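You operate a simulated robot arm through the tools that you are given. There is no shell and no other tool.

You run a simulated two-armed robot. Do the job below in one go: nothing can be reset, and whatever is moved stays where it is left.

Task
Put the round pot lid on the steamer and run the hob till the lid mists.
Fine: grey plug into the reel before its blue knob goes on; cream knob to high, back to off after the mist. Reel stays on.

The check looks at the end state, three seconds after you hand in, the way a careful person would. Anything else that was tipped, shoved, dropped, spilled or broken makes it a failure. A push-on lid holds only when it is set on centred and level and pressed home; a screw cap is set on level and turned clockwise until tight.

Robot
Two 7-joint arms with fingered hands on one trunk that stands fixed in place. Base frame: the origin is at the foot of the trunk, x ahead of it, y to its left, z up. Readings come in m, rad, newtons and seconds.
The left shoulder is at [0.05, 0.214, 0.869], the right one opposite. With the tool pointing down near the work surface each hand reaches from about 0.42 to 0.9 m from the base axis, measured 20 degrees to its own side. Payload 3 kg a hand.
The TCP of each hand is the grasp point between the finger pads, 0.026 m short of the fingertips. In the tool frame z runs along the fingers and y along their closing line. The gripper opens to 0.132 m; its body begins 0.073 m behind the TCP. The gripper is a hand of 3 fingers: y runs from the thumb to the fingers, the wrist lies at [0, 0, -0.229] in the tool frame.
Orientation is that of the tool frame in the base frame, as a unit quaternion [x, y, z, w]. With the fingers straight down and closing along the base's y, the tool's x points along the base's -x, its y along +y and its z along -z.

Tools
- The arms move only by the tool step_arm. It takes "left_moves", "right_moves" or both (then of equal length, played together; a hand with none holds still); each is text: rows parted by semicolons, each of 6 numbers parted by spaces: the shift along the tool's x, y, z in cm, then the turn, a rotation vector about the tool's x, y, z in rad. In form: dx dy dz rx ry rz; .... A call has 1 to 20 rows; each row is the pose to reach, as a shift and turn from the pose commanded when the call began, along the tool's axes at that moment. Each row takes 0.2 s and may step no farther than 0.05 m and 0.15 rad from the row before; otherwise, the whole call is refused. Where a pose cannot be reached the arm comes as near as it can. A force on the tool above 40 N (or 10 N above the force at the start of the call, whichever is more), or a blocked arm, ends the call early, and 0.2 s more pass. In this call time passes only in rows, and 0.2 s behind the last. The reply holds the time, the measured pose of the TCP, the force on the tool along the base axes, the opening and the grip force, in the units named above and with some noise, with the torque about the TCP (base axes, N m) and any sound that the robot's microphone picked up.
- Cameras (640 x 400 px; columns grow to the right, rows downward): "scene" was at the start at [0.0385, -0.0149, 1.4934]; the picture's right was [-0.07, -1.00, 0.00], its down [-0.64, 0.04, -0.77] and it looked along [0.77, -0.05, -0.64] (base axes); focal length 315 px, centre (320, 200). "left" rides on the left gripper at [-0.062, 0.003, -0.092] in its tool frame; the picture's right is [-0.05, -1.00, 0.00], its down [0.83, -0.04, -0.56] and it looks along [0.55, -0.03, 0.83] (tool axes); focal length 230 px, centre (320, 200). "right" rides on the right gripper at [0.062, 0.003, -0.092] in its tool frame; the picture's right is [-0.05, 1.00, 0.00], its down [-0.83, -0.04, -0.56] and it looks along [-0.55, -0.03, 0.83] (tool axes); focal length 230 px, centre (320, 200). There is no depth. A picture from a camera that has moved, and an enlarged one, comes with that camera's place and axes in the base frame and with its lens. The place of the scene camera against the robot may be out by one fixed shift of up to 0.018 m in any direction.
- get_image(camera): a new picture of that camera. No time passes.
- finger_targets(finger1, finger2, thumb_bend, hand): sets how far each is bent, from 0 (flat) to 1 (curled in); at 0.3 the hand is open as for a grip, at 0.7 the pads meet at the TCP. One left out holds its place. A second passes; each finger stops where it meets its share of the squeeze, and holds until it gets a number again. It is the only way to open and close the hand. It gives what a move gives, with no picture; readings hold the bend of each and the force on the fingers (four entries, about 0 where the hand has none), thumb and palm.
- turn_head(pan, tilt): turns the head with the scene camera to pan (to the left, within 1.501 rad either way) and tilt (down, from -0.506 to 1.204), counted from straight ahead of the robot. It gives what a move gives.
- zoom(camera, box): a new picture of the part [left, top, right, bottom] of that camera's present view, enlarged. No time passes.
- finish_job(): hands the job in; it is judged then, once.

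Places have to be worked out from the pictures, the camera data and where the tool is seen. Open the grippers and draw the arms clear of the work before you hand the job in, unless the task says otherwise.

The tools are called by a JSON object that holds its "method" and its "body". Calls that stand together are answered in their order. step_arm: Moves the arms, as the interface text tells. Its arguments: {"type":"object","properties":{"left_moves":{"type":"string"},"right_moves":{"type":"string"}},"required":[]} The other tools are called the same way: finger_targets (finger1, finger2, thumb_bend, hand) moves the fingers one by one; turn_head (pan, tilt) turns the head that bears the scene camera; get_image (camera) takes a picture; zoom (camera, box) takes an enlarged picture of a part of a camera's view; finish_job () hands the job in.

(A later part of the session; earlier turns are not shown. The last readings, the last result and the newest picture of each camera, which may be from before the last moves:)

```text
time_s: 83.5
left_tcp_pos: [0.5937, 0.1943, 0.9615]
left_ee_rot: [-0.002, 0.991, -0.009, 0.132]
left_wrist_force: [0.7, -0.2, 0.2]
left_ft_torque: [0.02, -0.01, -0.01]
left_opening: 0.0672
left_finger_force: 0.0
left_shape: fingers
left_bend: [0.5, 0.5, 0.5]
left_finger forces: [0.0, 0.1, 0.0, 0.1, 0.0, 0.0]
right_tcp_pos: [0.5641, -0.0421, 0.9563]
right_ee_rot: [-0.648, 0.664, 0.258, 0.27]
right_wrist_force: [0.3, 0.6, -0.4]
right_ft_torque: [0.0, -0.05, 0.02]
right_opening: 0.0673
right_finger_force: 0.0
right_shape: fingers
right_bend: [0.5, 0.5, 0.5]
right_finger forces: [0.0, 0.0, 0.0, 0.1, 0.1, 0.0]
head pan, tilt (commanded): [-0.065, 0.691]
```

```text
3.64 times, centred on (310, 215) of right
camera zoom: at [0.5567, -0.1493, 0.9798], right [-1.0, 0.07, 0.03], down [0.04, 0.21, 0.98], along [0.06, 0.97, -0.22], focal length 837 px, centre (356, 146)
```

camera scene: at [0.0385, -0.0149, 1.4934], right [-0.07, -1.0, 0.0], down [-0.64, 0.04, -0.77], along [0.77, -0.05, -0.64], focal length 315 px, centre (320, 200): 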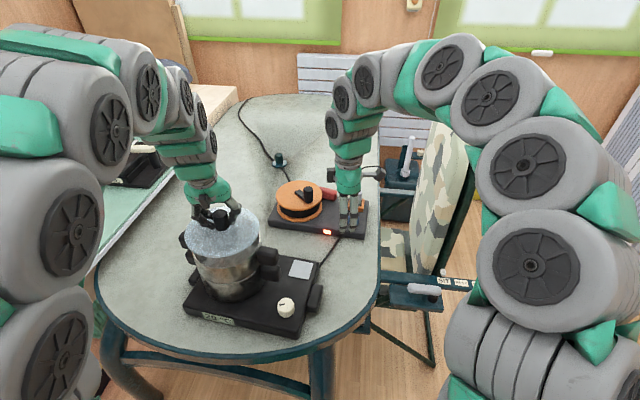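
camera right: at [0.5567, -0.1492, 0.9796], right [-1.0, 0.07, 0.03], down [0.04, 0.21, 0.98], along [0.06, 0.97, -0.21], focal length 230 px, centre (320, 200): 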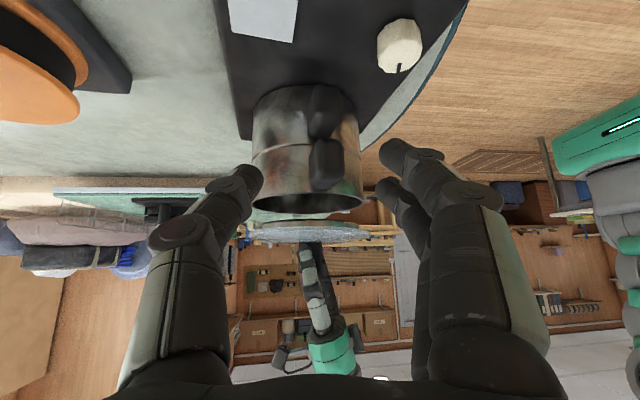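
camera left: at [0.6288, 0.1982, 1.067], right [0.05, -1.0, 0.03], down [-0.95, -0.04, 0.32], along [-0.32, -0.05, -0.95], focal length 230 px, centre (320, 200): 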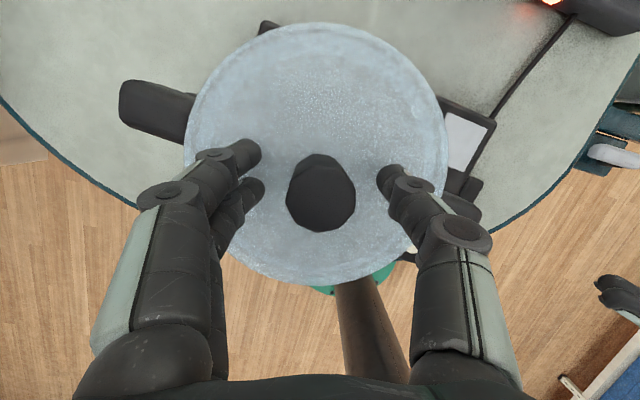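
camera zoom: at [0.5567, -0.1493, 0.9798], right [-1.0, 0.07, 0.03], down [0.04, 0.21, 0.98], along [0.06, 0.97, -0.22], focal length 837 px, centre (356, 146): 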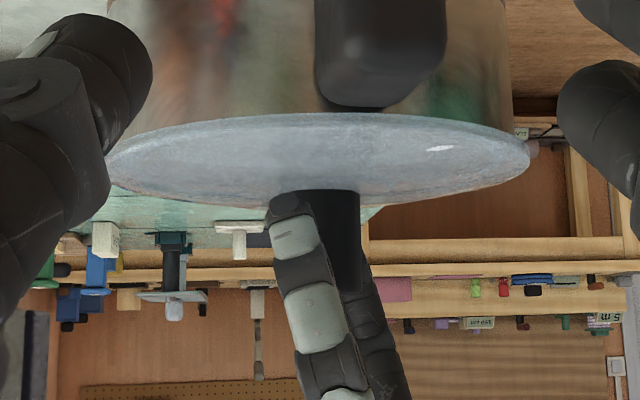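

The fingers are free and the lid lies flat on the pot. I'll raise the left hand above the knob and inspect the lid from the side and from above.

{"method": "step_arm", "body": {"left_moves": "-0.5 0 -1.9 0 0 0; -1.05 0 -3.86 0 0 0; -1.6 0 -5.8 0 0 0; -2.1 0 -7.7 0 0 0"}}

{"method": "get_image", "body": {"camera": "left"}}

{"method": "zoom", "body": {"camera": "right", "box": [235, 160, 385, 270]}}

{"method": "zoom", "body": {"camera": "scene", "box": [175, 200, 275, 300]}}

```text
time_s: 84.5
left_tcp_pos: [0.5934, 0.1976, 1.0419]
left_ee_rot: [-0.001, 0.991, -0.01, 0.131]
left_wrist_force: [0.1, -0.4, -0.5]
left_ft_torque: [0.02, -0.01, 0.0]
left_opening: 0.0673
left_finger_force: 0.1
left_shape: fingers
left_bend: [0.5, 0.5, 0.5]
left_finger forces: [0.0, 0.0, 0.0, 0.0, 0.1, 0.1]
right_tcp_pos: [0.5638, -0.042, 0.9557]
right_ee_rot: [-0.647, 0.664, 0.259, 0.27]
right_wrist_force: [-0.1, -0.3, -0.2]
right_ft_torque: [0.04, 0.0, 0.0]
right_opening: 0.0676
right_finger_force: 0.1
right_shape: fingers
right_bend: [0.5, 0.5, 0.5]
right_finger forces: [0.1, 0.0, 0.0, 0.1, 0.1, 0.1]
head pan, tilt (commanded): [-0.065, 0.691]
```

```text
taken
camera left: at [0.6284, 0.2011, 1.1468], right [0.05, -1.0, 0.03], down [-0.95, -0.04, 0.32], along [-0.32, -0.05, -0.95], focal length 230 px, centre (320, 200)
```

left: 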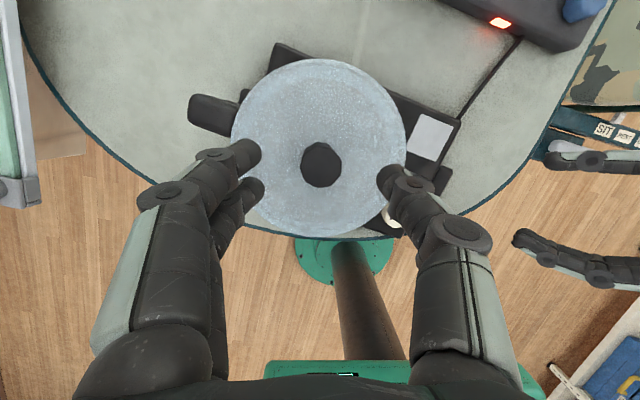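

```text
3.64 times, centred on (310, 215) of right
camera zoom: at [0.5567, -0.1493, 0.9798], right [-1.0, 0.07, 0.03], down [0.04, 0.21, 0.98], along [0.06, 0.97, -0.22], focal length 837 px, centre (356, 146)
```

zoom: 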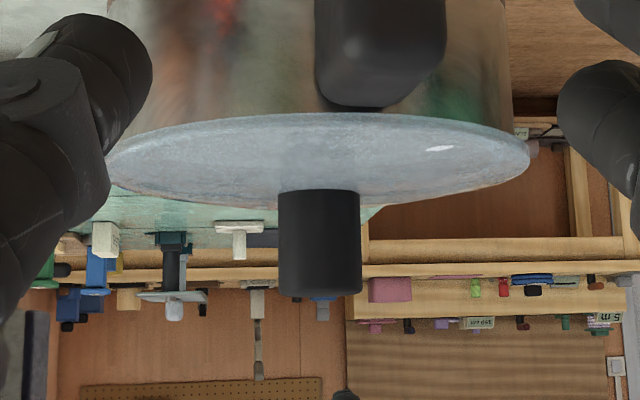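

```text
4.00 times, centred on (225, 250) of scene
camera zoom: at [0.0385, -0.0149, 1.4934], right [-0.07, -1.0, 0.0], down [-0.64, 0.04, -0.77], along [0.77, -0.05, -0.64], focal length 1261 px, centre (700, 0)
```

zoom: 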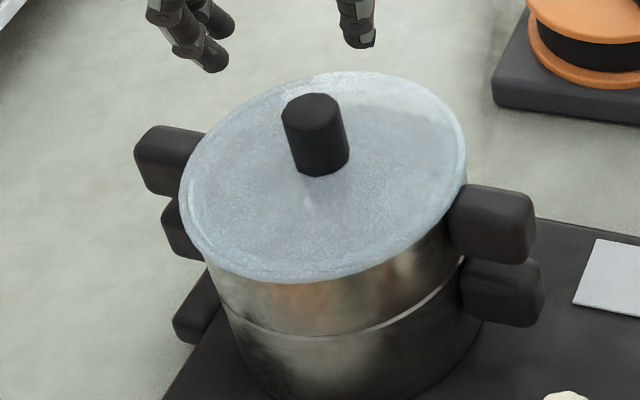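

The lid sits level and centred within 1 mm. Now I'll clear the left hand up and away, and bring the right hand out of its camera pose toward the cream knob.

{"method": "step_arm", "body": {"left_moves": "-0.35 1.6 -1.3 0 0 0; -0.7 3.6 -2.6 0 0 0; -1.05 6.0 -3.9 0 0 0; -1.4 8.5 -5.2 0 0 0; -1.75 11.0 -6.5 0 0 0; -2.1 13.5 -7.7 0 0 0", "right_moves": "-0.7 1.6 -0.5 0 0.1333 0; -1.4 3.3 -0.9 0 0.2667 0; -2.1 5.0 -1.4 0 0.4 0; -2.9 6.7 -1.9 0 0.5333 0; -3.6 8.4 -2.3 0 0.6667 0; -4.3 10.0 -2.8 0 0.8 0"}}

{"method": "get_image", "body": {"camera": "scene"}}

{"method": "get_image", "body": {"camera": "right"}}

```text
time_s: 85.9
left_tcp_pos: [0.5937, 0.3337, 1.1182]
left_ee_rot: [-0.001, 0.991, -0.01, 0.133]
left_wrist_force: [-0.1, 0.6, 0.9]
left_ft_torque: [-0.02, -0.02, 0.03]
left_opening: 0.0673
left_finger_force: 0.1
left_shape: fingers
left_bend: [0.5, 0.5, 0.5]
left_finger forces: [0.1, 0.0, 0.0, 0.0, 0.1, 0.1]
right_tcp_pos: [0.4623, -0.0322, 1.0063]
right_ee_rot: [0.707, -0.707, 0.006, -0.003]
right_wrist_force: [0.1, 0.1, 0.7]
right_ft_torque: [-0.01, 0.02, -0.02]
right_opening: 0.0677
right_finger_force: 0.0
right_shape: fingers
right_bend: [0.5, 0.5, 0.5]
right_finger forces: [0.0, 0.0, 0.0, 0.1, 0.1, 0.0]
head pan, tilt (commanded): [-0.065, 0.691]
```

```text
taken
camera scene: at [0.0385, -0.0148, 1.4934], right [-0.07, -1.0, 0.0], down [-0.64, 0.04, -0.77], along [0.77, -0.05, -0.64], focal length 315 px, centre (320, 200)
```

scene: 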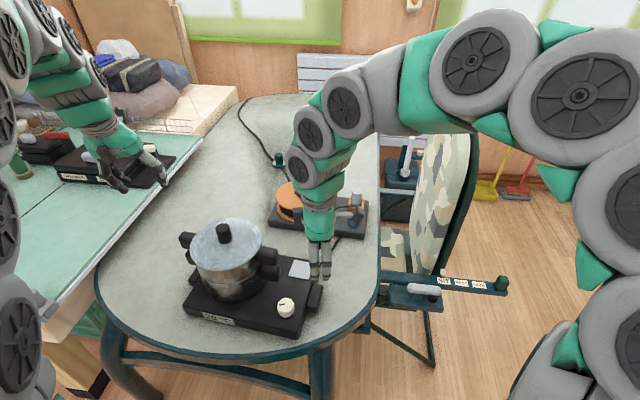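

```text
taken
camera right: at [0.4575, -0.0916, 1.0992], right [-1.0, 0.05, -0.01], down [0.04, 0.83, 0.55], along [0.04, 0.55, -0.83], focal length 230 px, centre (320, 200)
```

right: 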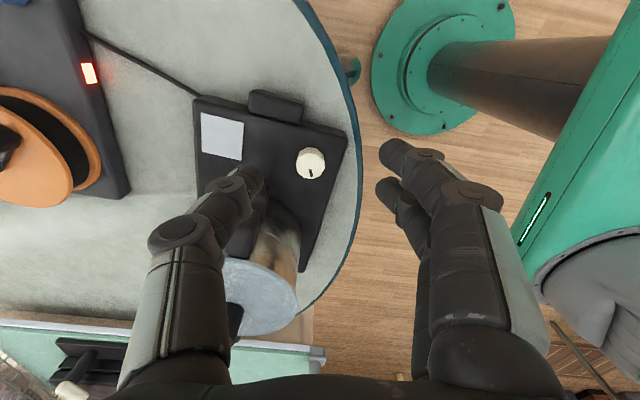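

The left hand is clear, and the cream knob is visible ahead of the right hand. I'll zoom in on the knob and its pointer from here.

{"method": "zoom", "body": {"camera": "right", "box": [270, 120, 350, 200]}}

{"method": "zoom", "body": {"camera": "scene", "box": [180, 210, 330, 340]}}

{"method": "zoom", "body": {"camera": "right", "box": [180, 80, 360, 290]}}

```text
5.00 times, centred on (310, 160) of right
camera zoom: at [0.4575, -0.0916, 1.0992], right [-1.0, 0.05, -0.01], down [0.04, 0.83, 0.55], along [0.04, 0.55, -0.83], focal length 1150 px, centre (370, 400)
```

zoom: 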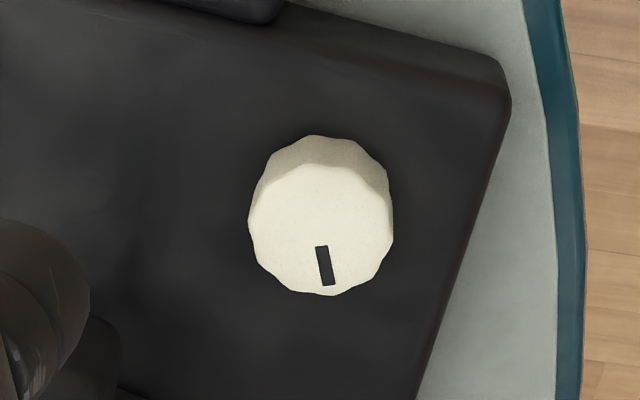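

```text
3.08 times, centred on (255, 275) of scene
camera zoom: at [0.0385, -0.0148, 1.4934], right [-0.07, -1.0, 0.0], down [-0.64, 0.04, -0.77], along [0.77, -0.05, -0.64], focal length 970 px, centre (520, -31)
```

zoom: 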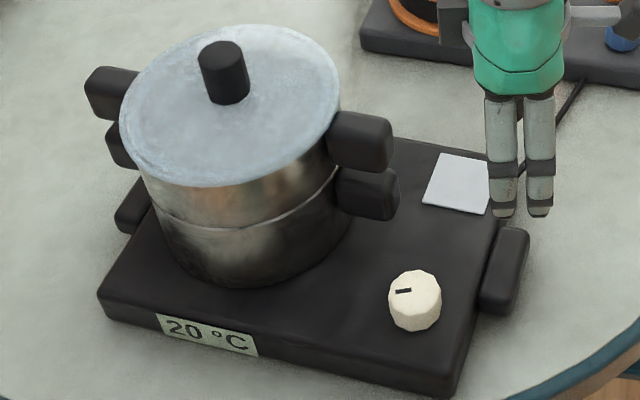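

```text
1.90 times, centred on (270, 185) of right
camera zoom: at [0.4575, -0.0916, 1.0992], right [-1.0, 0.05, -0.01], down [0.04, 0.83, 0.55], along [0.04, 0.55, -0.83], focal length 438 px, centre (415, 229)
```

zoom: 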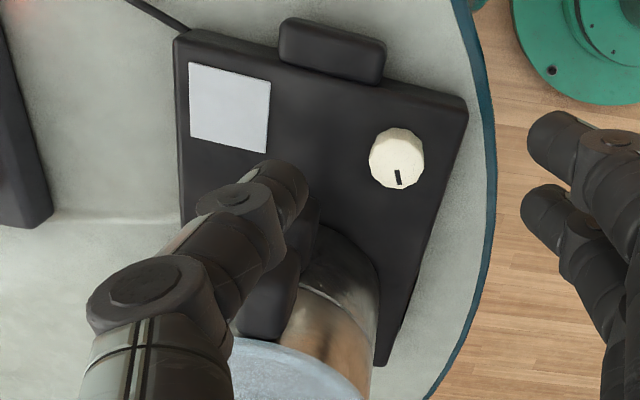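

Two cameras agree the cream knob is at (0.485, 0.052) with its top near 0.79 and its pointer toward +y at off. To keep the thumb and fingers away from the pot handle I'll approach at α≈50°, hovering first at z≈0.86.

{"method": "step_arm", "body": {"right_moves": "-1.68 -0.45 2.92 0 0 0.14; -3.37 -0.91 5.84 0 0 0.28; -5.05 -1.36 8.76 0 0 0.42; -6.74 -1.82 11.68 0 0 0.56; -8.42 -2.27 14.6 0 0 0.698"}}

{"method": "get_image", "body": {"camera": "right"}}

{"method": "zoom", "body": {"camera": "scene", "box": [200, 210, 340, 340]}}

```text
time_s: 87.1
left_tcp_pos: [0.5945, 0.3337, 1.1175]
left_ee_rot: [-0.002, 0.991, -0.01, 0.133]
left_wrist_force: [0.8, 0.7, 0.6]
left_ft_torque: [-0.06, 0.02, 0.0]
left_opening: 0.067
left_finger_force: 0.0
left_shape: fingers
left_bend: [0.5, 0.5, 0.5]
left_finger forces: [0.0, 0.0, 0.1, 0.0, 0.0, 0.0]
right_tcp_pos: [0.4891, 0.0554, 0.859]
right_ee_rot: [-0.421, 0.907, -0.004, 0.005]
right_wrist_force: [0.1, 0.6, 0.2]
right_ft_torque: [-0.01, 0.02, -0.01]
right_opening: 0.0674
right_finger_force: 0.0
right_shape: fingers
right_bend: [0.5, 0.5, 0.5]
right_finger forces: [0.0, 0.0, 0.0, 0.0, 0.1, 0.0]
head pan, tilt (commanded): [-0.065, 0.691]
```

```text
taken
camera right: at [0.4457, 0.0112, 0.9494], right [-0.73, 0.68, -0.01], down [0.56, 0.61, 0.56], along [0.39, 0.4, -0.83], focal length 230 px, centre (320, 200)
```

right: 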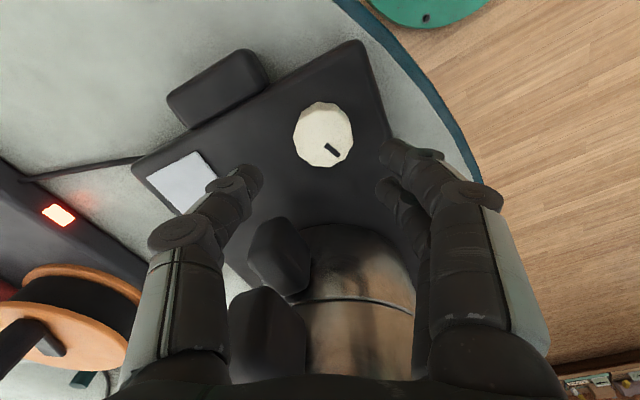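

```text
3.08 times, centred on (270, 275) of scene
camera zoom: at [0.0386, -0.0148, 1.4934], right [-0.07, -1.0, 0.0], down [-0.64, 0.04, -0.77], along [0.77, -0.05, -0.64], focal length 970 px, centre (474, -31)
```

zoom: 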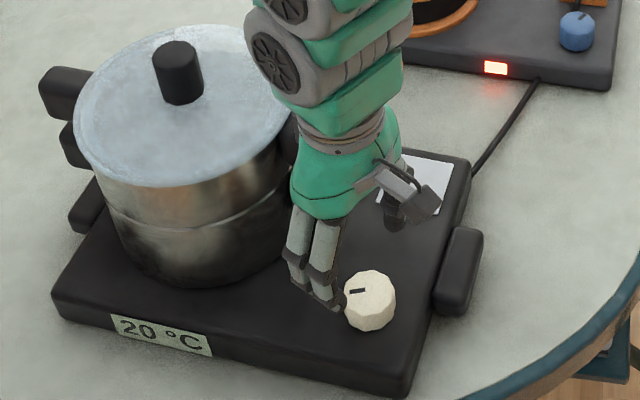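

The knob is between thumb and fingers in view. I'll zoom for exact centring before lowering.

{"method": "zoom", "body": {"camera": "right", "box": [275, 90, 375, 180]}}

```text
4.44 times, centred on (325, 135) of right
camera zoom: at [0.4457, 0.0112, 0.9494], right [-0.73, 0.68, -0.01], down [0.56, 0.61, 0.56], along [0.39, 0.4, -0.83], focal length 1022 px, centre (298, 489)
```

zoom: 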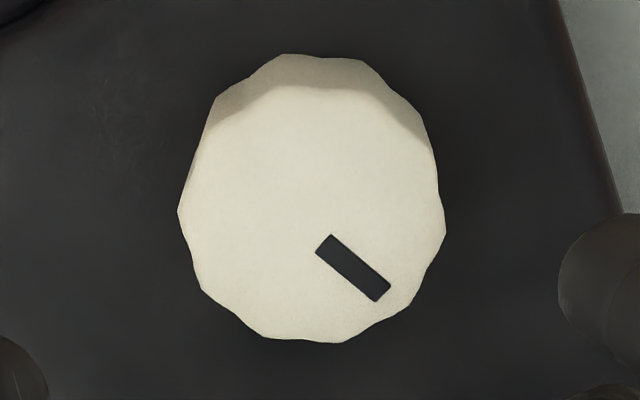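

Knob centre (0.483, 0.051). I'll shift 7 mm and lower to z≈0.795, watching for contact.

{"method": "step_arm", "body": {"right_moves": "0.7 0.2 1.6 0 0 0; 0.7 0.2 3.2 0 0 0; 0.7 0.2 4.8 0 0 0; 0.7 0.2 6.4 0 0 0"}}

{"method": "get_image", "body": {"camera": "right"}}

{"method": "zoom", "body": {"camera": "scene", "box": [200, 210, 340, 340]}}

```text
time_s: 88.2
left_tcp_pos: [0.5954, 0.3334, 1.1192]
left_ee_rot: [-0.001, 0.991, -0.01, 0.134]
left_wrist_force: [0.5, -0.4, 0.6]
left_ft_torque: [-0.02, 0.0, 0.01]
left_opening: 0.0667
left_finger_force: 0.2
left_shape: fingers
left_bend: [0.5, 0.5, 0.5]
left_finger forces: [0.0, 0.0, 0.0, 0.0, 0.0, 0.0]
right_tcp_pos: [0.4808, 0.0489, 0.7969]
right_ee_rot: [-0.422, 0.906, -0.004, 0.006]
right_wrist_force: [-4.5, -5.2, 22.2]
right_ft_torque: [0.43, 0.92, 0.27]
right_opening: 0.0678
right_finger_force: 11.3
right_shape: fingers
right_bend: [0.52, 0.52, 0.5]
right_finger forces: [12.8, 9.7, 0.1, 0.0, 0.0, 0.0]
head pan, tilt (commanded): [-0.065, 0.691]
stopped in row 4 (right hand): the force on the tool passed its limit at 44 N (the readings are from after the stop); the commanded pose is now the measured one
```

```text
taken
camera right: at [0.4373, 0.0054, 0.8883], right [-0.73, 0.68, -0.01], down [0.56, 0.61, 0.56], along [0.39, 0.4, -0.83], focal length 230 px, centre (320, 200)
```

right: 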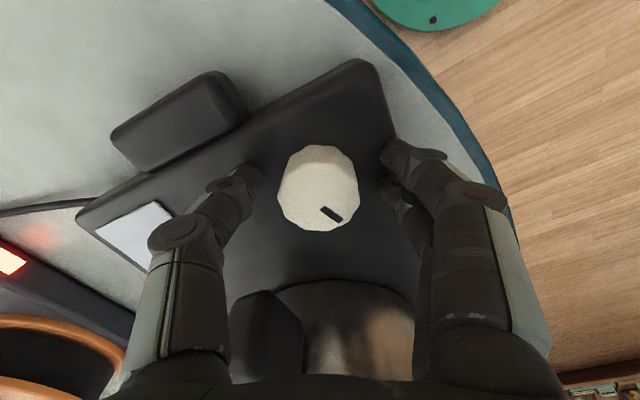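

```text
3.08 times, centred on (270, 275) of scene
camera zoom: at [0.0383, -0.015, 1.4934], right [-0.07, -1.0, 0.0], down [-0.64, 0.04, -0.77], along [0.77, -0.05, -0.64], focal length 970 px, centre (474, -31)
```

zoom: 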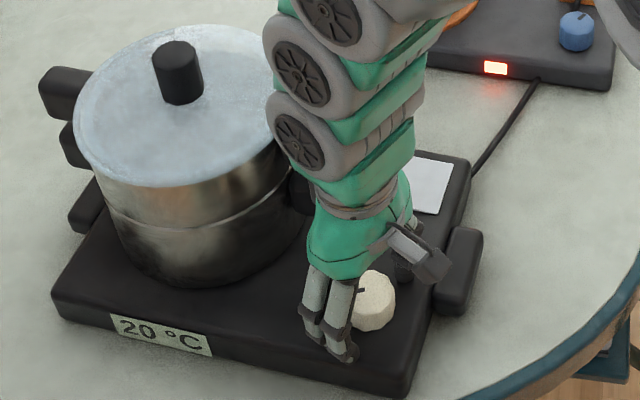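

The two fingertips met the hob's top (44 N down, no sign of shifting). I'll raise 6 mm, which still leaves more than 12 mm of knob to hold, and check.

{"method": "step_arm", "body": {"right_moves": "0 0 -0.6 0 0 0"}}

{"method": "zoom", "body": {"camera": "right", "box": [230, 120, 420, 260]}}

{"method": "zoom", "body": {"camera": "scene", "box": [180, 210, 330, 340]}}

```text
time_s: 88.6
left_tcp_pos: [0.5944, 0.3344, 1.1179]
left_ee_rot: [-0.001, 0.991, -0.011, 0.133]
left_wrist_force: [0.1, 1.0, 0.0]
left_ft_torque: [-0.01, 0.0, 0.02]
left_opening: 0.0674
left_finger_force: 0.0
left_shape: fingers
left_bend: [0.5, 0.5, 0.5]
left_finger forces: [0.0, 0.0, 0.0, 0.0, 0.1, 0.1]
right_tcp_pos: [0.4801, 0.0501, 0.8008]
right_ee_rot: [-0.422, 0.906, -0.003, 0.006]
right_wrist_force: [-0.6, 0.3, 0.3]
right_ft_torque: [-0.01, -0.01, 0.01]
right_opening: 0.0678
right_finger_force: 0.1
right_shape: fingers
right_bend: [0.5, 0.5, 0.5]
right_finger forces: [0.1, 0.1, 0.1, 0.0, 0.1, 0.0]
head pan, tilt (commanded): [-0.065, 0.691]
```

```text
2.86 times, centred on (325, 190) of right
camera zoom: at [0.4376, 0.0056, 0.8925], right [-0.73, 0.68, -0.01], down [0.56, 0.61, 0.56], along [0.39, 0.41, -0.83], focal length 657 px, centre (306, 229)
```

zoom: 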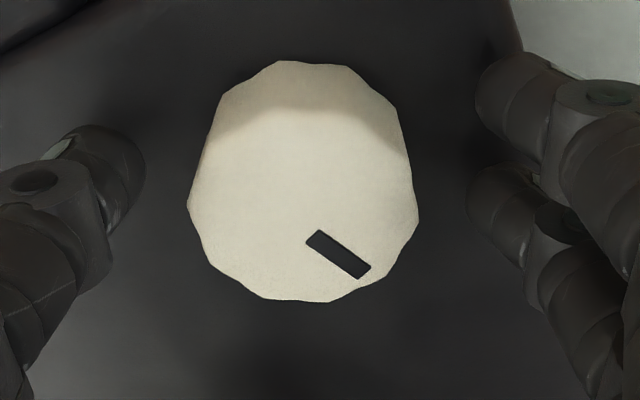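

```text
3.08 times, centred on (255, 275) of scene
camera zoom: at [0.0385, -0.0149, 1.4934], right [-0.07, -1.0, 0.0], down [-0.64, 0.04, -0.77], along [0.77, -0.05, -0.64], focal length 970 px, centre (520, -31)
```

zoom: 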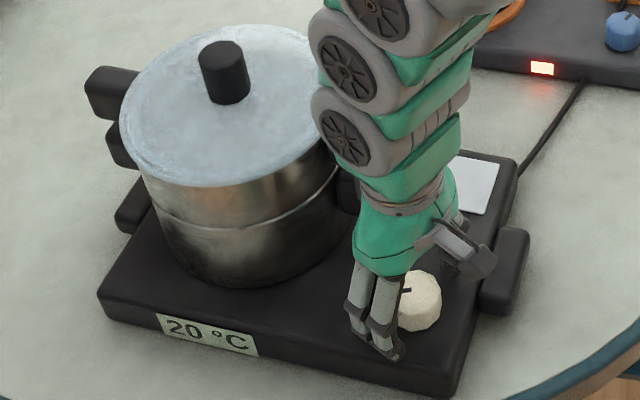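

The fingers are free and the hob hasn't moved. A 2 mm trim, then I'll close on the knob.

{"method": "step_arm", "body": {"right_moves": "-0.2 -0.1 0 0 0 0"}}

{"method": "finger_targets", "body": {"hand": "right", "finger1": 0.7, "finger2": 0.7, "thumb_bend": 0.7}}

{"method": "zoom", "body": {"camera": "right", "box": [230, 120, 420, 260]}}

```text
time_s: 89.0
left_tcp_pos: [0.5948, 0.3356, 1.1183]
left_ee_rot: [-0.002, 0.991, -0.01, 0.133]
left_wrist_force: [0.8, 0.1, 0.5]
left_ft_torque: [0.01, -0.04, 0.02]
left_opening: 0.0674
left_finger_force: 0.1
left_shape: fingers
left_bend: [0.5, 0.5, 0.5]
left_finger forces: [0.0, 0.0, 0.0, 0.0, 0.1, 0.0]
right_tcp_pos: [0.484, 0.0503, 0.8009]
right_ee_rot: [-0.422, 0.906, -0.003, 0.006]
right_wrist_force: [0.5, 0.3, -0.1]
right_ft_torque: [0.02, 0.01, -0.01]
right_opening: 0.0674
right_finger_force: 0.0
right_shape: fingers
right_bend: [0.5, 0.5, 0.5]
right_finger forces: [0.0, 0.0, 0.0, 0.0, 0.0, 0.1]
head pan, tilt (commanded): [-0.065, 0.691]
```

```text
time_s: 90.0
left_tcp_pos: [0.5954, 0.3341, 1.1184]
left_ee_rot: [-0.001, 0.991, -0.011, 0.132]
left_wrist_force: [-0.3, 0.4, -0.3]
left_ft_torque: [0.0, -0.01, 0.0]
left_opening: 0.0674
left_finger_force: 0.1
left_shape: fingers
left_bend: [0.5, 0.5, 0.5]
left_finger forces: [0.0, 0.0, 0.1, 0.0, 0.0, 0.0]
right_tcp_pos: [0.4833, 0.0493, 0.8022]
right_ee_rot: [-0.422, 0.906, -0.003, 0.005]
right_wrist_force: [-0.7, 2.0, -0.1]
right_ft_torque: [0.05, 0.02, -0.01]
right_opening: 0.0359
right_finger_force: 14.7
right_shape: fingers
right_bend: [0.61, 0.6, 0.63]
right_finger forces: [6.8, 8.4, 0.0, 0.0, 13.5, 0.0]
head pan, tilt (commanded): [-0.065, 0.691]
```

```text
2.86 times, centred on (325, 190) of right
camera zoom: at [0.4397, 0.0061, 0.8934], right [-0.73, 0.68, -0.01], down [0.56, 0.61, 0.56], along [0.39, 0.4, -0.83], focal length 657 px, centre (306, 229)
```

zoom: 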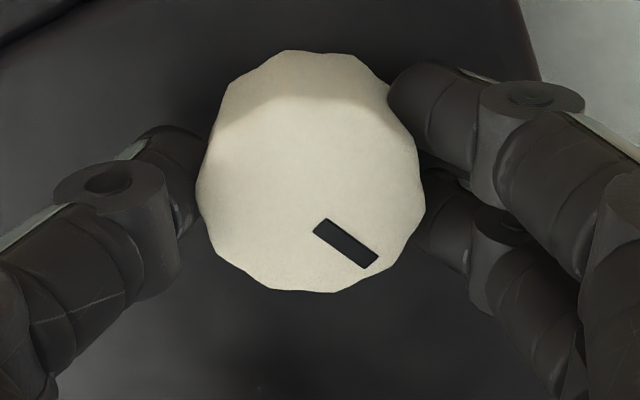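

A firm, even grip. I'll turn clockwise about 0.72 rad and check the display and torque.

{"method": "step_arm", "body": {"right_moves": "0 0 0 0 0 0.12; 0 0 0 0 0 0.24; 0 0 0 0 0 0.36; 0 0 0 0 0 0.48; 0 0 0 0 0 0.6; 0 0 0 0 0 0.72"}}

{"method": "zoom", "body": {"camera": "right", "box": [230, 120, 420, 260]}}

{"method": "zoom", "body": {"camera": "scene", "box": [180, 210, 330, 340]}}

```text
time_s: 91.4
left_tcp_pos: [0.594, 0.3348, 1.1186]
left_ee_rot: [-0.001, 0.991, -0.01, 0.133]
left_wrist_force: [0.6, -0.6, 0.3]
left_ft_torque: [-0.01, 0.0, -0.02]
left_opening: 0.0673
left_finger_force: 0.1
left_shape: fingers
left_bend: [0.5, 0.5, 0.5]
left_finger forces: [0.0, 0.0, 0.0, 0.0, 0.0, 0.0]
right_tcp_pos: [0.4823, 0.0501, 0.8038]
right_ee_rot: [-0.075, 0.997, -0.001, 0.005]
right_wrist_force: [-4.5, 0.6, 0.2]
right_ft_torque: [0.0, 0.1, 0.06]
right_opening: 0.0363
right_finger_force: 14.8
right_shape: fingers
right_bend: [0.6, 0.6, 0.63]
right_finger forces: [8.8, 7.4, 0.1, 0.0, 13.5, 0.0]
head pan, tilt (commanded): [-0.065, 0.691]
```

```text
2.86 times, centred on (325, 190) of right
camera zoom: at [0.4198, 0.0457, 0.8935], right [-0.1, 1.0, 0.0], down [0.82, 0.08, 0.56], along [0.56, 0.05, -0.83], focal length 657 px, centre (306, 229)
```

zoom: 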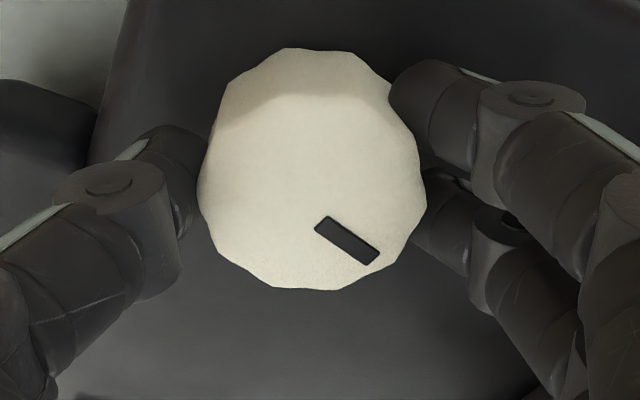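

```text
3.08 times, centred on (255, 275) of scene
camera zoom: at [0.0385, -0.0148, 1.4934], right [-0.07, -1.0, 0.0], down [-0.64, 0.04, -0.77], along [0.77, -0.05, -0.64], focal length 970 px, centre (520, -31)
```

zoom: 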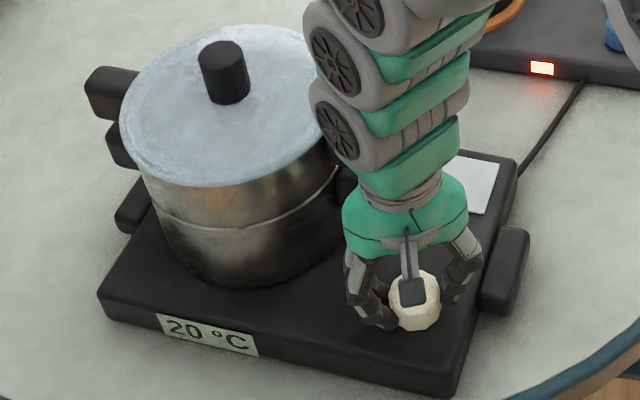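

The knob follows freely with no stop yet. I'll continue another 0.6 rad.

{"method": "step_arm", "body": {"right_moves": "0 0 0 0 0 0.12; 0 0 0 0 0 0.24; 0 0 0 0 0 0.36; 0 0 0 0 0 0.48; 0 0 0 0 0 0.6"}}

{"method": "zoom", "body": {"camera": "right", "box": [230, 120, 420, 260]}}

{"method": "zoom", "body": {"camera": "scene", "box": [180, 210, 330, 340]}}

```text
time_s: 92.6
left_tcp_pos: [0.5938, 0.3339, 1.1185]
left_ee_rot: [-0.001, 0.991, -0.011, 0.133]
left_wrist_force: [0.1, 0.1, -0.4]
left_ft_torque: [-0.04, 0.03, 0.02]
left_opening: 0.0674
left_finger_force: 0.0
left_shape: fingers
left_bend: [0.5, 0.5, 0.5]
left_finger forces: [0.0, 0.0, 0.0, 0.0, 0.1, 0.1]
right_tcp_pos: [0.4816, 0.0504, 0.8016]
right_ee_rot: [0.223, 0.975, 0.001, 0.006]
right_wrist_force: [-4.3, 7.9, 0.1]
right_ft_torque: [0.15, 0.17, 0.06]
right_opening: 0.0359
right_finger_force: 15.9
right_shape: fingers
right_bend: [0.6, 0.59, 0.64]
right_finger forces: [11.1, 8.3, 0.0, 0.1, 12.8, 0.0]
head pan, tilt (commanded): [-0.065, 0.691]
```

```text
2.86 times, centred on (325, 190) of right
camera zoom: at [0.427, 0.0813, 0.8934], right [0.48, 0.88, 0.0], down [0.72, -0.4, 0.56], along [0.5, -0.27, -0.83], focal length 657 px, centre (306, 229)
```

zoom: 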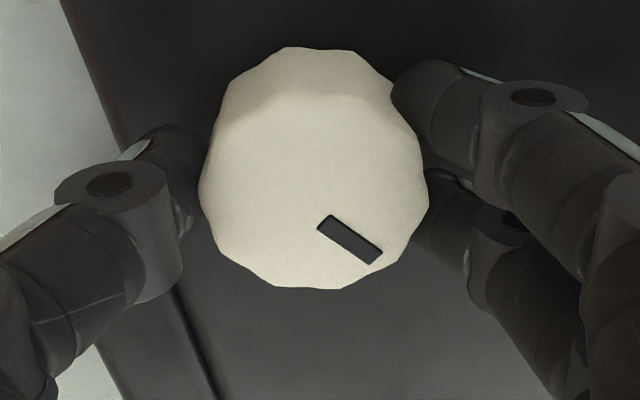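

```text
3.08 times, centred on (255, 275) of scene
camera zoom: at [0.0385, -0.0147, 1.4934], right [-0.07, -1.0, 0.0], down [-0.64, 0.04, -0.77], along [0.77, -0.05, -0.64], focal length 970 px, centre (520, -31)
```

zoom: 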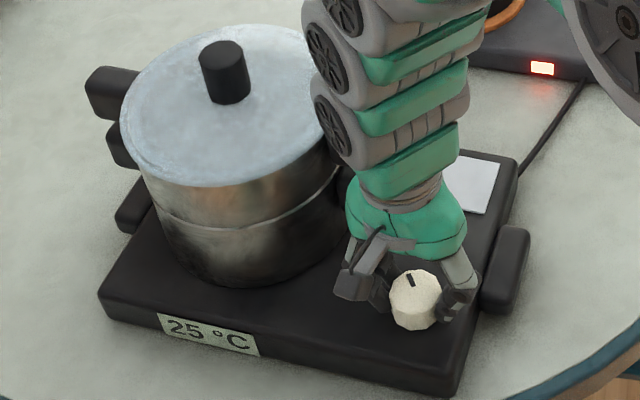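

The display reads 25 °C, so the hob is powered and heating. Before turning further I'll check the clearance between the fingers and the pot's side handle.

{"method": "get_image", "body": {"camera": "right"}}

{"method": "get_image", "body": {"camera": "left"}}

{"method": "zoom", "body": {"camera": "scene", "box": [250, 240, 330, 310]}}

```text
taken
camera right: at [0.427, 0.0813, 0.8934], right [0.48, 0.88, 0.0], down [0.72, -0.4, 0.56], along [0.5, -0.27, -0.83], focal length 230 px, centre (320, 200)
```

right: 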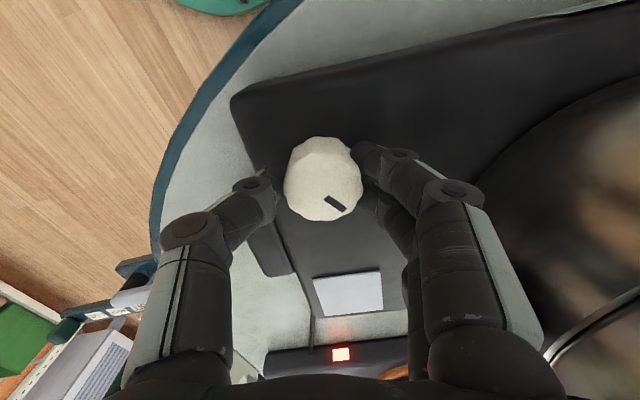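

```text
taken
camera left: at [0.6297, 0.3379, 1.223], right [0.05, -1.0, 0.03], down [-0.95, -0.04, 0.32], along [-0.32, -0.05, -0.95], focal length 230 px, centre (320, 200)
```

left: 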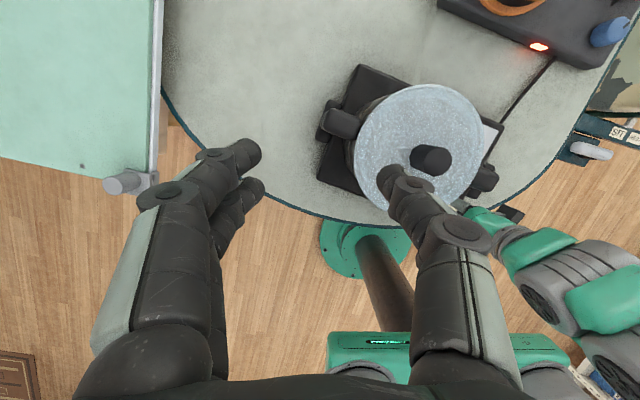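

```text
5.71 times, centred on (290, 275) of scene
camera zoom: at [0.0385, -0.0147, 1.4934], right [-0.07, -1.0, 0.0], down [-0.64, 0.04, -0.77], along [0.77, -0.05, -0.64], focal length 1801 px, centre (491, -229)
```

zoom: 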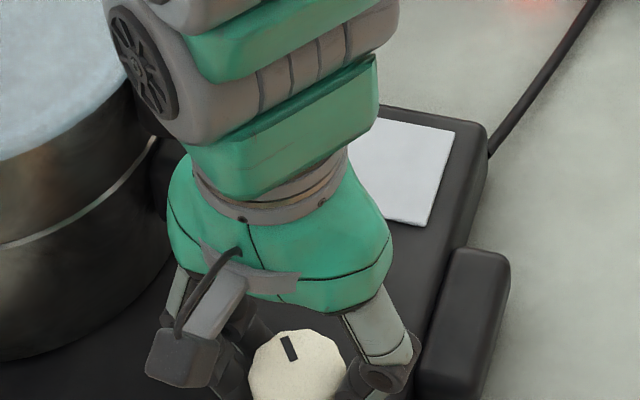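

Clearance to the handle is about 12 mm but shrinks with further turning, so I'll release, lift, swing back to α≈50° and regrip to continue to the end stop.

{"method": "finger_targets", "body": {"hand": "right", "finger1": 0.52, "finger2": 0.52, "thumb_bend": 0.52}}

{"method": "step_arm", "body": {"right_moves": "0 0 -1.5 0 0 0; 0 0 -3.2 0 0 0; 0 0 -3.2 0 0 -0.145; 0 0 -3.2 0 0 -0.29; 0 0 -3.2 0 0 -0.435; 0 0 -3.2 0 0 -0.58; 0 0 -3.2 0 0 -0.725; 0 0 -3.2 0 0 -0.87; 0 0 -3.2 0 0 -1.015; 0 0 -3.2 0 0 -1.16; 0 0 -3.2 0 0 -1.3"}}

{"method": "zoom", "body": {"camera": "right", "box": [230, 90, 420, 240]}}

{"method": "zoom", "body": {"camera": "scene", "box": [180, 210, 330, 340]}}

```text
time_s: 93.6
left_tcp_pos: [0.595, 0.334, 1.1187]
left_ee_rot: [-0.002, 0.991, -0.01, 0.133]
left_wrist_force: [0.1, 0.1, 1.2]
left_ft_torque: [0.02, -0.01, -0.01]
left_opening: 0.0675
left_finger_force: 0.2
left_shape: fingers
left_bend: [0.5, 0.5, 0.5]
left_finger forces: [0.0, 0.1, 0.0, 0.1, 0.0, 0.1]
right_tcp_pos: [0.4824, 0.0509, 0.801]
right_ee_rot: [0.222, 0.975, 0.001, 0.007]
right_wrist_force: [-0.5, 0.5, -0.6]
right_ft_torque: [0.0, 0.01, 0.0]
right_opening: 0.0603
right_finger_force: 0.0
right_shape: fingers
right_bend: [0.52, 0.52, 0.52]
right_finger forces: [0.1, 0.1, 0.0, 0.1, 0.1, 0.0]
head pan, tilt (commanded): [-0.065, 0.691]
```

```text
time_s: 96.0
left_tcp_pos: [0.5939, 0.3334, 1.1171]
left_ee_rot: [-0.001, 0.991, -0.01, 0.133]
left_wrist_force: [-0.3, 0.8, -0.5]
left_ft_torque: [0.02, -0.01, 0.0]
left_opening: 0.0673
left_finger_force: 0.1
left_shape: fingers
left_bend: [0.5, 0.5, 0.5]
left_finger forces: [0.0, 0.0, 0.0, 0.1, 0.1, 0.1]
right_tcp_pos: [0.4823, 0.0486, 0.8344]
right_ee_rot: [-0.414, 0.91, -0.003, 0.005]
right_wrist_force: [0.0, 0.3, 0.9]
right_ft_torque: [0.01, -0.02, -0.06]
right_opening: 0.0605
right_finger_force: 0.2
right_shape: fingers
right_bend: [0.52, 0.52, 0.52]
right_finger forces: [0.0, 0.0, 0.1, 0.0, 0.0, 0.0]
head pan, tilt (commanded): [-0.065, 0.691]
```

```text
2.67 times, centred on (325, 165) of right
camera zoom: at [0.4385, 0.0067, 0.9261], right [-0.72, 0.69, -0.01], down [0.57, 0.6, 0.56], along [0.4, 0.4, -0.83], focal length 614 px, centre (307, 293)
```

zoom: 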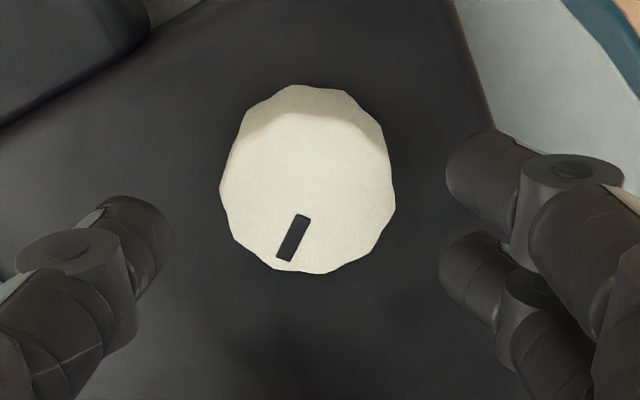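

```text
3.08 times, centred on (255, 275) of scene
camera zoom: at [0.0385, -0.0149, 1.4934], right [-0.07, -1.0, 0.0], down [-0.64, 0.04, -0.77], along [0.77, -0.05, -0.64], focal length 970 px, centre (520, -31)
```

zoom: 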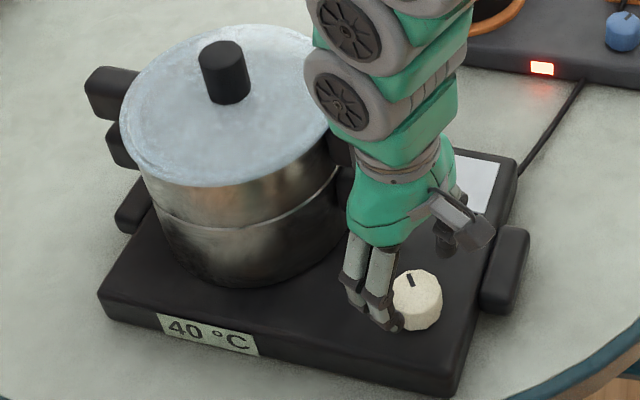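

It reads 40 °C and is rising. I'll lower, regrip and turn on to the stop.

{"method": "step_arm", "body": {"right_moves": "-0.15 0.13 1.6 0 0 0; -0.15 0.13 3.2 0 0 0"}}

{"method": "finger_targets", "body": {"hand": "right", "finger1": 0.7, "finger2": 0.7, "thumb_bend": 0.7}}

{"method": "step_arm", "body": {"right_moves": "0 0 0 0 0 0.13; 0 0 0 0 0 0.26; 0 0 0 0 0 0.39; 0 0 0 0 0 0.52; 0 0 0 0 0 0.65; 0 0 0 0 0 0.78"}}

{"method": "zoom", "body": {"camera": "right", "box": [230, 120, 420, 260]}}

{"method": "zoom", "body": {"camera": "scene", "box": [180, 210, 330, 340]}}

```text
time_s: 96.6
left_tcp_pos: [0.5934, 0.3338, 1.1189]
left_ee_rot: [-0.001, 0.991, -0.01, 0.132]
left_wrist_force: [0.0, 0.7, 0.1]
left_ft_torque: [-0.05, 0.0, 0.0]
left_opening: 0.0672
left_finger_force: 0.0
left_shape: fingers
left_bend: [0.5, 0.5, 0.5]
left_finger forces: [0.0, 0.1, 0.0, 0.0, 0.0, 0.0]
right_tcp_pos: [0.4829, 0.0524, 0.8014]
right_ee_rot: [-0.414, 0.91, -0.003, 0.005]
right_wrist_force: [-0.3, 0.2, 0.4]
right_ft_torque: [0.0, 0.02, 0.04]
right_opening: 0.0605
right_finger_force: 0.1
right_shape: fingers
right_bend: [0.52, 0.52, 0.52]
right_finger forces: [0.0, 0.0, 0.0, 0.0, 0.0, 0.0]
head pan, tilt (commanded): [-0.065, 0.691]
```

```text
time_s: 97.6
left_tcp_pos: [0.5957, 0.3342, 1.1183]
left_ee_rot: [-0.002, 0.991, -0.01, 0.133]
left_wrist_force: [0.5, 0.3, -0.6]
left_ft_torque: [0.02, -0.01, -0.02]
left_opening: 0.0668
left_finger_force: 0.1
left_shape: fingers
left_bend: [0.5, 0.5, 0.5]
left_finger forces: [0.1, 0.0, 0.0, 0.0, 0.1, 0.0]
right_tcp_pos: [0.482, 0.052, 0.8022]
right_ee_rot: [-0.414, 0.91, -0.003, 0.005]
right_wrist_force: [2.9, -3.3, -0.2]
right_ft_torque: [-0.06, 0.0, -0.01]
right_opening: 0.0366
right_finger_force: 13.9
right_shape: fingers
right_bend: [0.62, 0.61, 0.62]
right_finger forces: [6.0, 6.1, 0.1, 0.0, 15.6, 0.0]
head pan, tilt (commanded): [-0.065, 0.691]
```

```text
time_s: 99.0
left_tcp_pos: [0.5947, 0.3341, 1.1178]
left_ee_rot: [-0.002, 0.991, -0.011, 0.133]
left_wrist_force: [0.0, 0.8, 0.1]
left_ft_torque: [0.01, 0.02, -0.03]
left_opening: 0.0673
left_finger_force: 0.1
left_shape: fingers
left_bend: [0.5, 0.5, 0.5]
left_finger forces: [0.0, 0.0, 0.0, 0.0, 0.0, 0.0]
right_tcp_pos: [0.482, 0.0521, 0.802]
right_ee_rot: [-0.036, 0.999, -0.001, 0.006]
right_wrist_force: [9.3, 4.5, -1.1]
right_ft_torque: [0.16, -0.21, 0.06]
right_opening: 0.0364
right_finger_force: 14.0
right_shape: fingers
right_bend: [0.61, 0.6, 0.62]
right_finger forces: [6.7, 8.8, 0.0, 0.0, 12.8, 0.1]
head pan, tilt (commanded): [-0.065, 0.691]
```

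```text
2.86 times, centred on (325, 190) of right
camera zoom: at [0.4195, 0.052, 0.8937], right [-0.02, 1.0, 0.0], down [0.82, 0.02, 0.57], along [0.56, 0.01, -0.82], focal length 657 px, centre (306, 229)
```

zoom: 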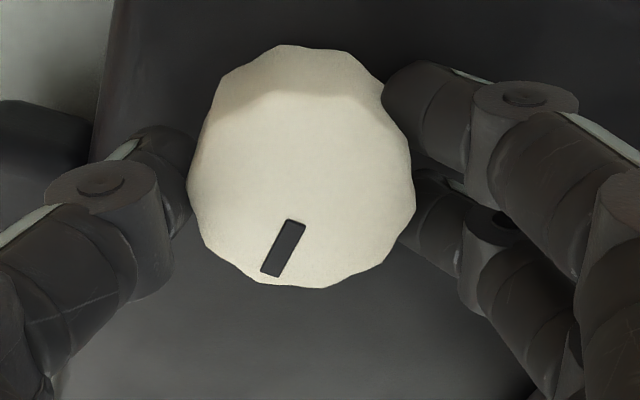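

```text
3.08 times, centred on (255, 275) of scene
camera zoom: at [0.0388, -0.0148, 1.4934], right [-0.07, -1.0, 0.0], down [-0.64, 0.04, -0.77], along [0.77, -0.05, -0.64], focal length 970 px, centre (520, -31)
```

zoom: 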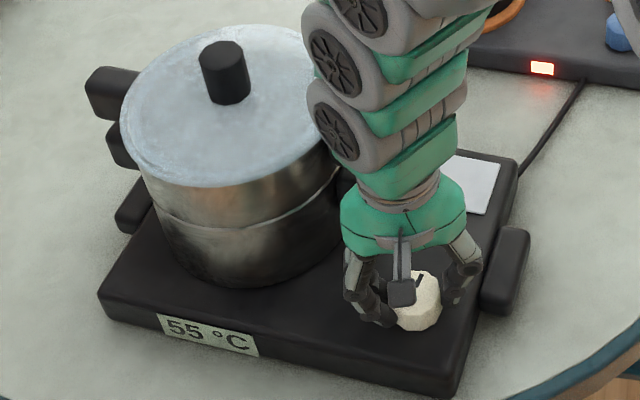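

55 °C and still no end stop after 2.1 rad. I'll continue another 0.55 rad within the safe sector.

{"method": "step_arm", "body": {"right_moves": "0 0 0 0 0 0.14; 0 0 0 0 0 0.28; 0 0 0 0 0 0.42; 0 0 0 0 0 0.55"}}

{"method": "zoom", "body": {"camera": "right", "box": [230, 120, 420, 260]}}

{"method": "zoom", "body": {"camera": "scene", "box": [180, 210, 330, 340]}}

```text
time_s: 100.0
left_tcp_pos: [0.5947, 0.3343, 1.1194]
left_ee_rot: [-0.001, 0.991, -0.01, 0.133]
left_wrist_force: [0.1, 0.6, 0.3]
left_ft_torque: [-0.02, -0.01, -0.01]
left_opening: 0.067
left_finger_force: 0.0
left_shape: fingers
left_bend: [0.5, 0.5, 0.5]
left_finger forces: [0.0, 0.0, 0.1, 0.0, 0.0, 0.0]
right_tcp_pos: [0.4832, 0.0514, 0.8023]
right_ee_rot: [0.238, 0.971, 0.0, 0.005]
right_wrist_force: [1.8, -1.0, -0.4]
right_ft_torque: [0.02, -0.07, 0.21]
right_opening: 0.0364
right_finger_force: 15.6
right_shape: fingers
right_bend: [0.61, 0.6, 0.63]
right_finger forces: [8.3, 7.6, 0.1, 0.0, 15.3, 0.0]
head pan, tilt (commanded): [-0.065, 0.691]
```

```text
2.86 times, centred on (325, 190) of right
camera zoom: at [0.4282, 0.0845, 0.8933], right [0.51, 0.86, 0.0], down [0.71, -0.42, 0.56], along [0.49, -0.28, -0.83], focal length 657 px, centre (306, 229)
```

zoom: 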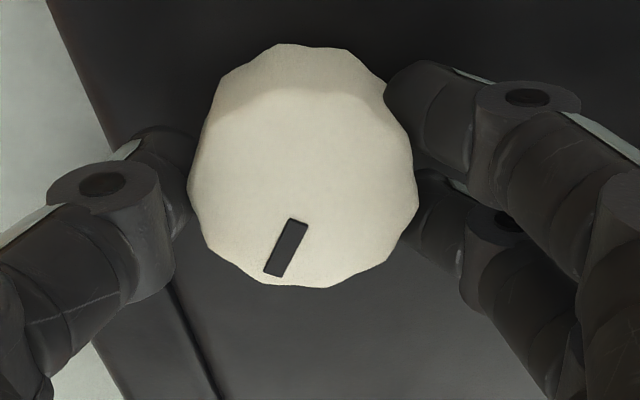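

```text
3.08 times, centred on (255, 275) of scene
camera zoom: at [0.0386, -0.0149, 1.4934], right [-0.07, -1.0, 0.0], down [-0.64, 0.04, -0.77], along [0.77, -0.05, -0.64], focal length 970 px, centre (520, -31)
```

zoom: 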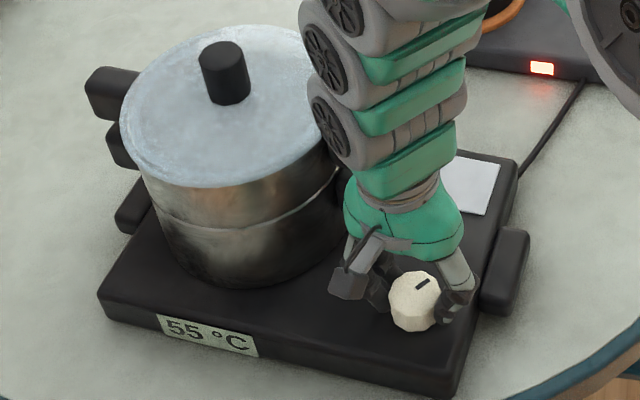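

The torque rose to 0.21 N·m, so the stop may be close. A small further nudge will tell.

{"method": "step_arm", "body": {"right_moves": "0 0 0 0 0 0.08"}}

{"method": "zoom", "body": {"camera": "right", "box": [230, 120, 420, 260]}}

{"method": "zoom", "body": {"camera": "scene", "box": [180, 210, 330, 340]}}

```text
time_s: 100.4
left_tcp_pos: [0.5938, 0.334, 1.1185]
left_ee_rot: [-0.001, 0.991, -0.009, 0.133]
left_wrist_force: [0.3, 0.4, -0.4]
left_ft_torque: [0.01, 0.04, 0.01]
left_opening: 0.0671
left_finger_force: 0.1
left_shape: fingers
left_bend: [0.5, 0.5, 0.5]
left_finger forces: [0.0, 0.0, 0.0, 0.0, 0.0, 0.0]
right_tcp_pos: [0.4823, 0.0536, 0.8018]
right_ee_rot: [0.276, 0.961, 0.0, 0.005]
right_wrist_force: [-5.0, 0.4, -0.4]
right_ft_torque: [0.04, 0.08, 0.4]
right_opening: 0.0362
right_finger_force: 16.4
right_shape: fingers
right_bend: [0.62, 0.6, 0.63]
right_finger forces: [12.0, 6.3, 0.1, 0.0, 14.6, 0.0]
head pan, tilt (commanded): [-0.065, 0.691]
```

```text
2.86 times, centred on (325, 190) of right
camera zoom: at [0.4308, 0.089, 0.8932], right [0.57, 0.82, 0.0], down [0.68, -0.48, 0.56], along [0.46, -0.32, -0.83], focal length 657 px, centre (306, 229)
```

zoom: 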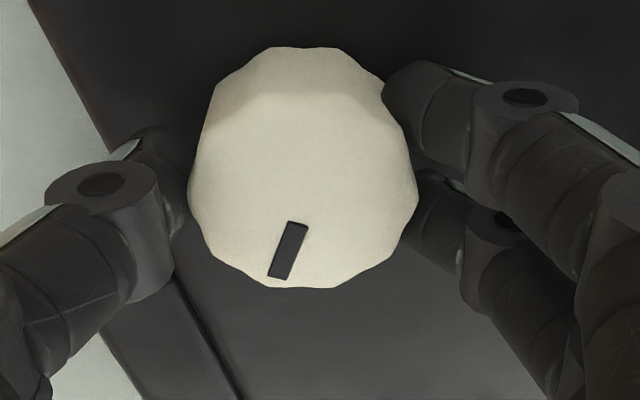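

```text
3.08 times, centred on (255, 275) of scene
camera zoom: at [0.0385, -0.0148, 1.4934], right [-0.07, -1.0, 0.0], down [-0.64, 0.04, -0.77], along [0.77, -0.05, -0.64], focal length 970 px, centre (520, -31)
```

zoom: 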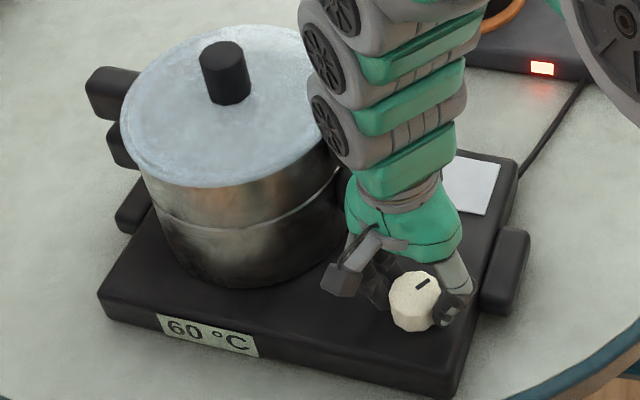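

The stop is reached at about 150° and the display shows 60 °C, so the knob is on high. I'll ease the twist and hold for a couple of seconds, watching the lid.

{"method": "step_arm", "body": {"right_moves": "0 0 0 0 0 -0.06; 0 0 0 0 0 -0.06; 0 0 0 0 0 -0.06; 0 0 0 0 0 -0.06; 0 0 0 0 0 -0.06; 0 0 0 0 0 -0.06; 0 0 0 0 0 -0.06; 0 0 0 0 0 -0.06"}}

{"method": "zoom", "body": {"camera": "scene", "box": [180, 200, 330, 340]}}

```text
time_s: 102.2
left_tcp_pos: [0.5947, 0.3345, 1.1185]
left_ee_rot: [-0.001, 0.991, -0.01, 0.134]
left_wrist_force: [0.4, -0.1, -0.9]
left_ft_torque: [-0.02, -0.03, -0.02]
left_opening: 0.0674
left_finger_force: 0.1
left_shape: fingers
left_bend: [0.5, 0.5, 0.5]
left_finger forces: [0.1, 0.1, 0.0, 0.0, 0.0, 0.0]
right_tcp_pos: [0.4833, 0.0531, 0.8024]
right_ee_rot: [0.246, 0.969, 0.0, 0.006]
right_wrist_force: [-6.0, -1.7, 0.8]
right_ft_torque: [-0.01, 0.09, 0.07]
right_opening: 0.0367
right_finger_force: 15.6
right_shape: fingers
right_bend: [0.62, 0.61, 0.63]
right_finger forces: [8.3, 6.7, 0.0, 0.0, 16.7, 0.0]
head pan, tilt (commanded): [-0.065, 0.691]
```

```text
2.86 times, centred on (255, 270) of scene
camera zoom: at [0.0385, -0.0149, 1.4934], right [-0.07, -1.0, 0.0], down [-0.64, 0.04, -0.77], along [0.77, -0.05, -0.64], focal length 900 px, centre (506, 0)
```

zoom: 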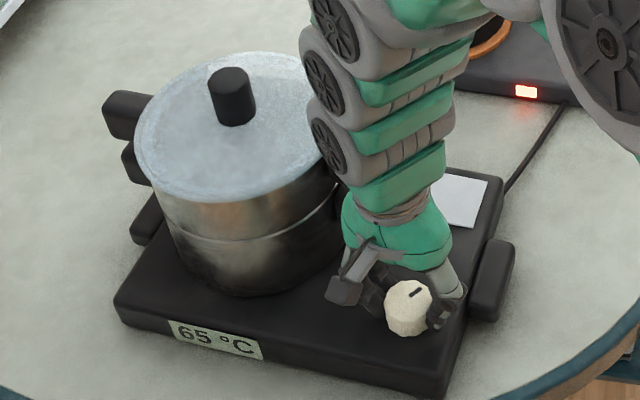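

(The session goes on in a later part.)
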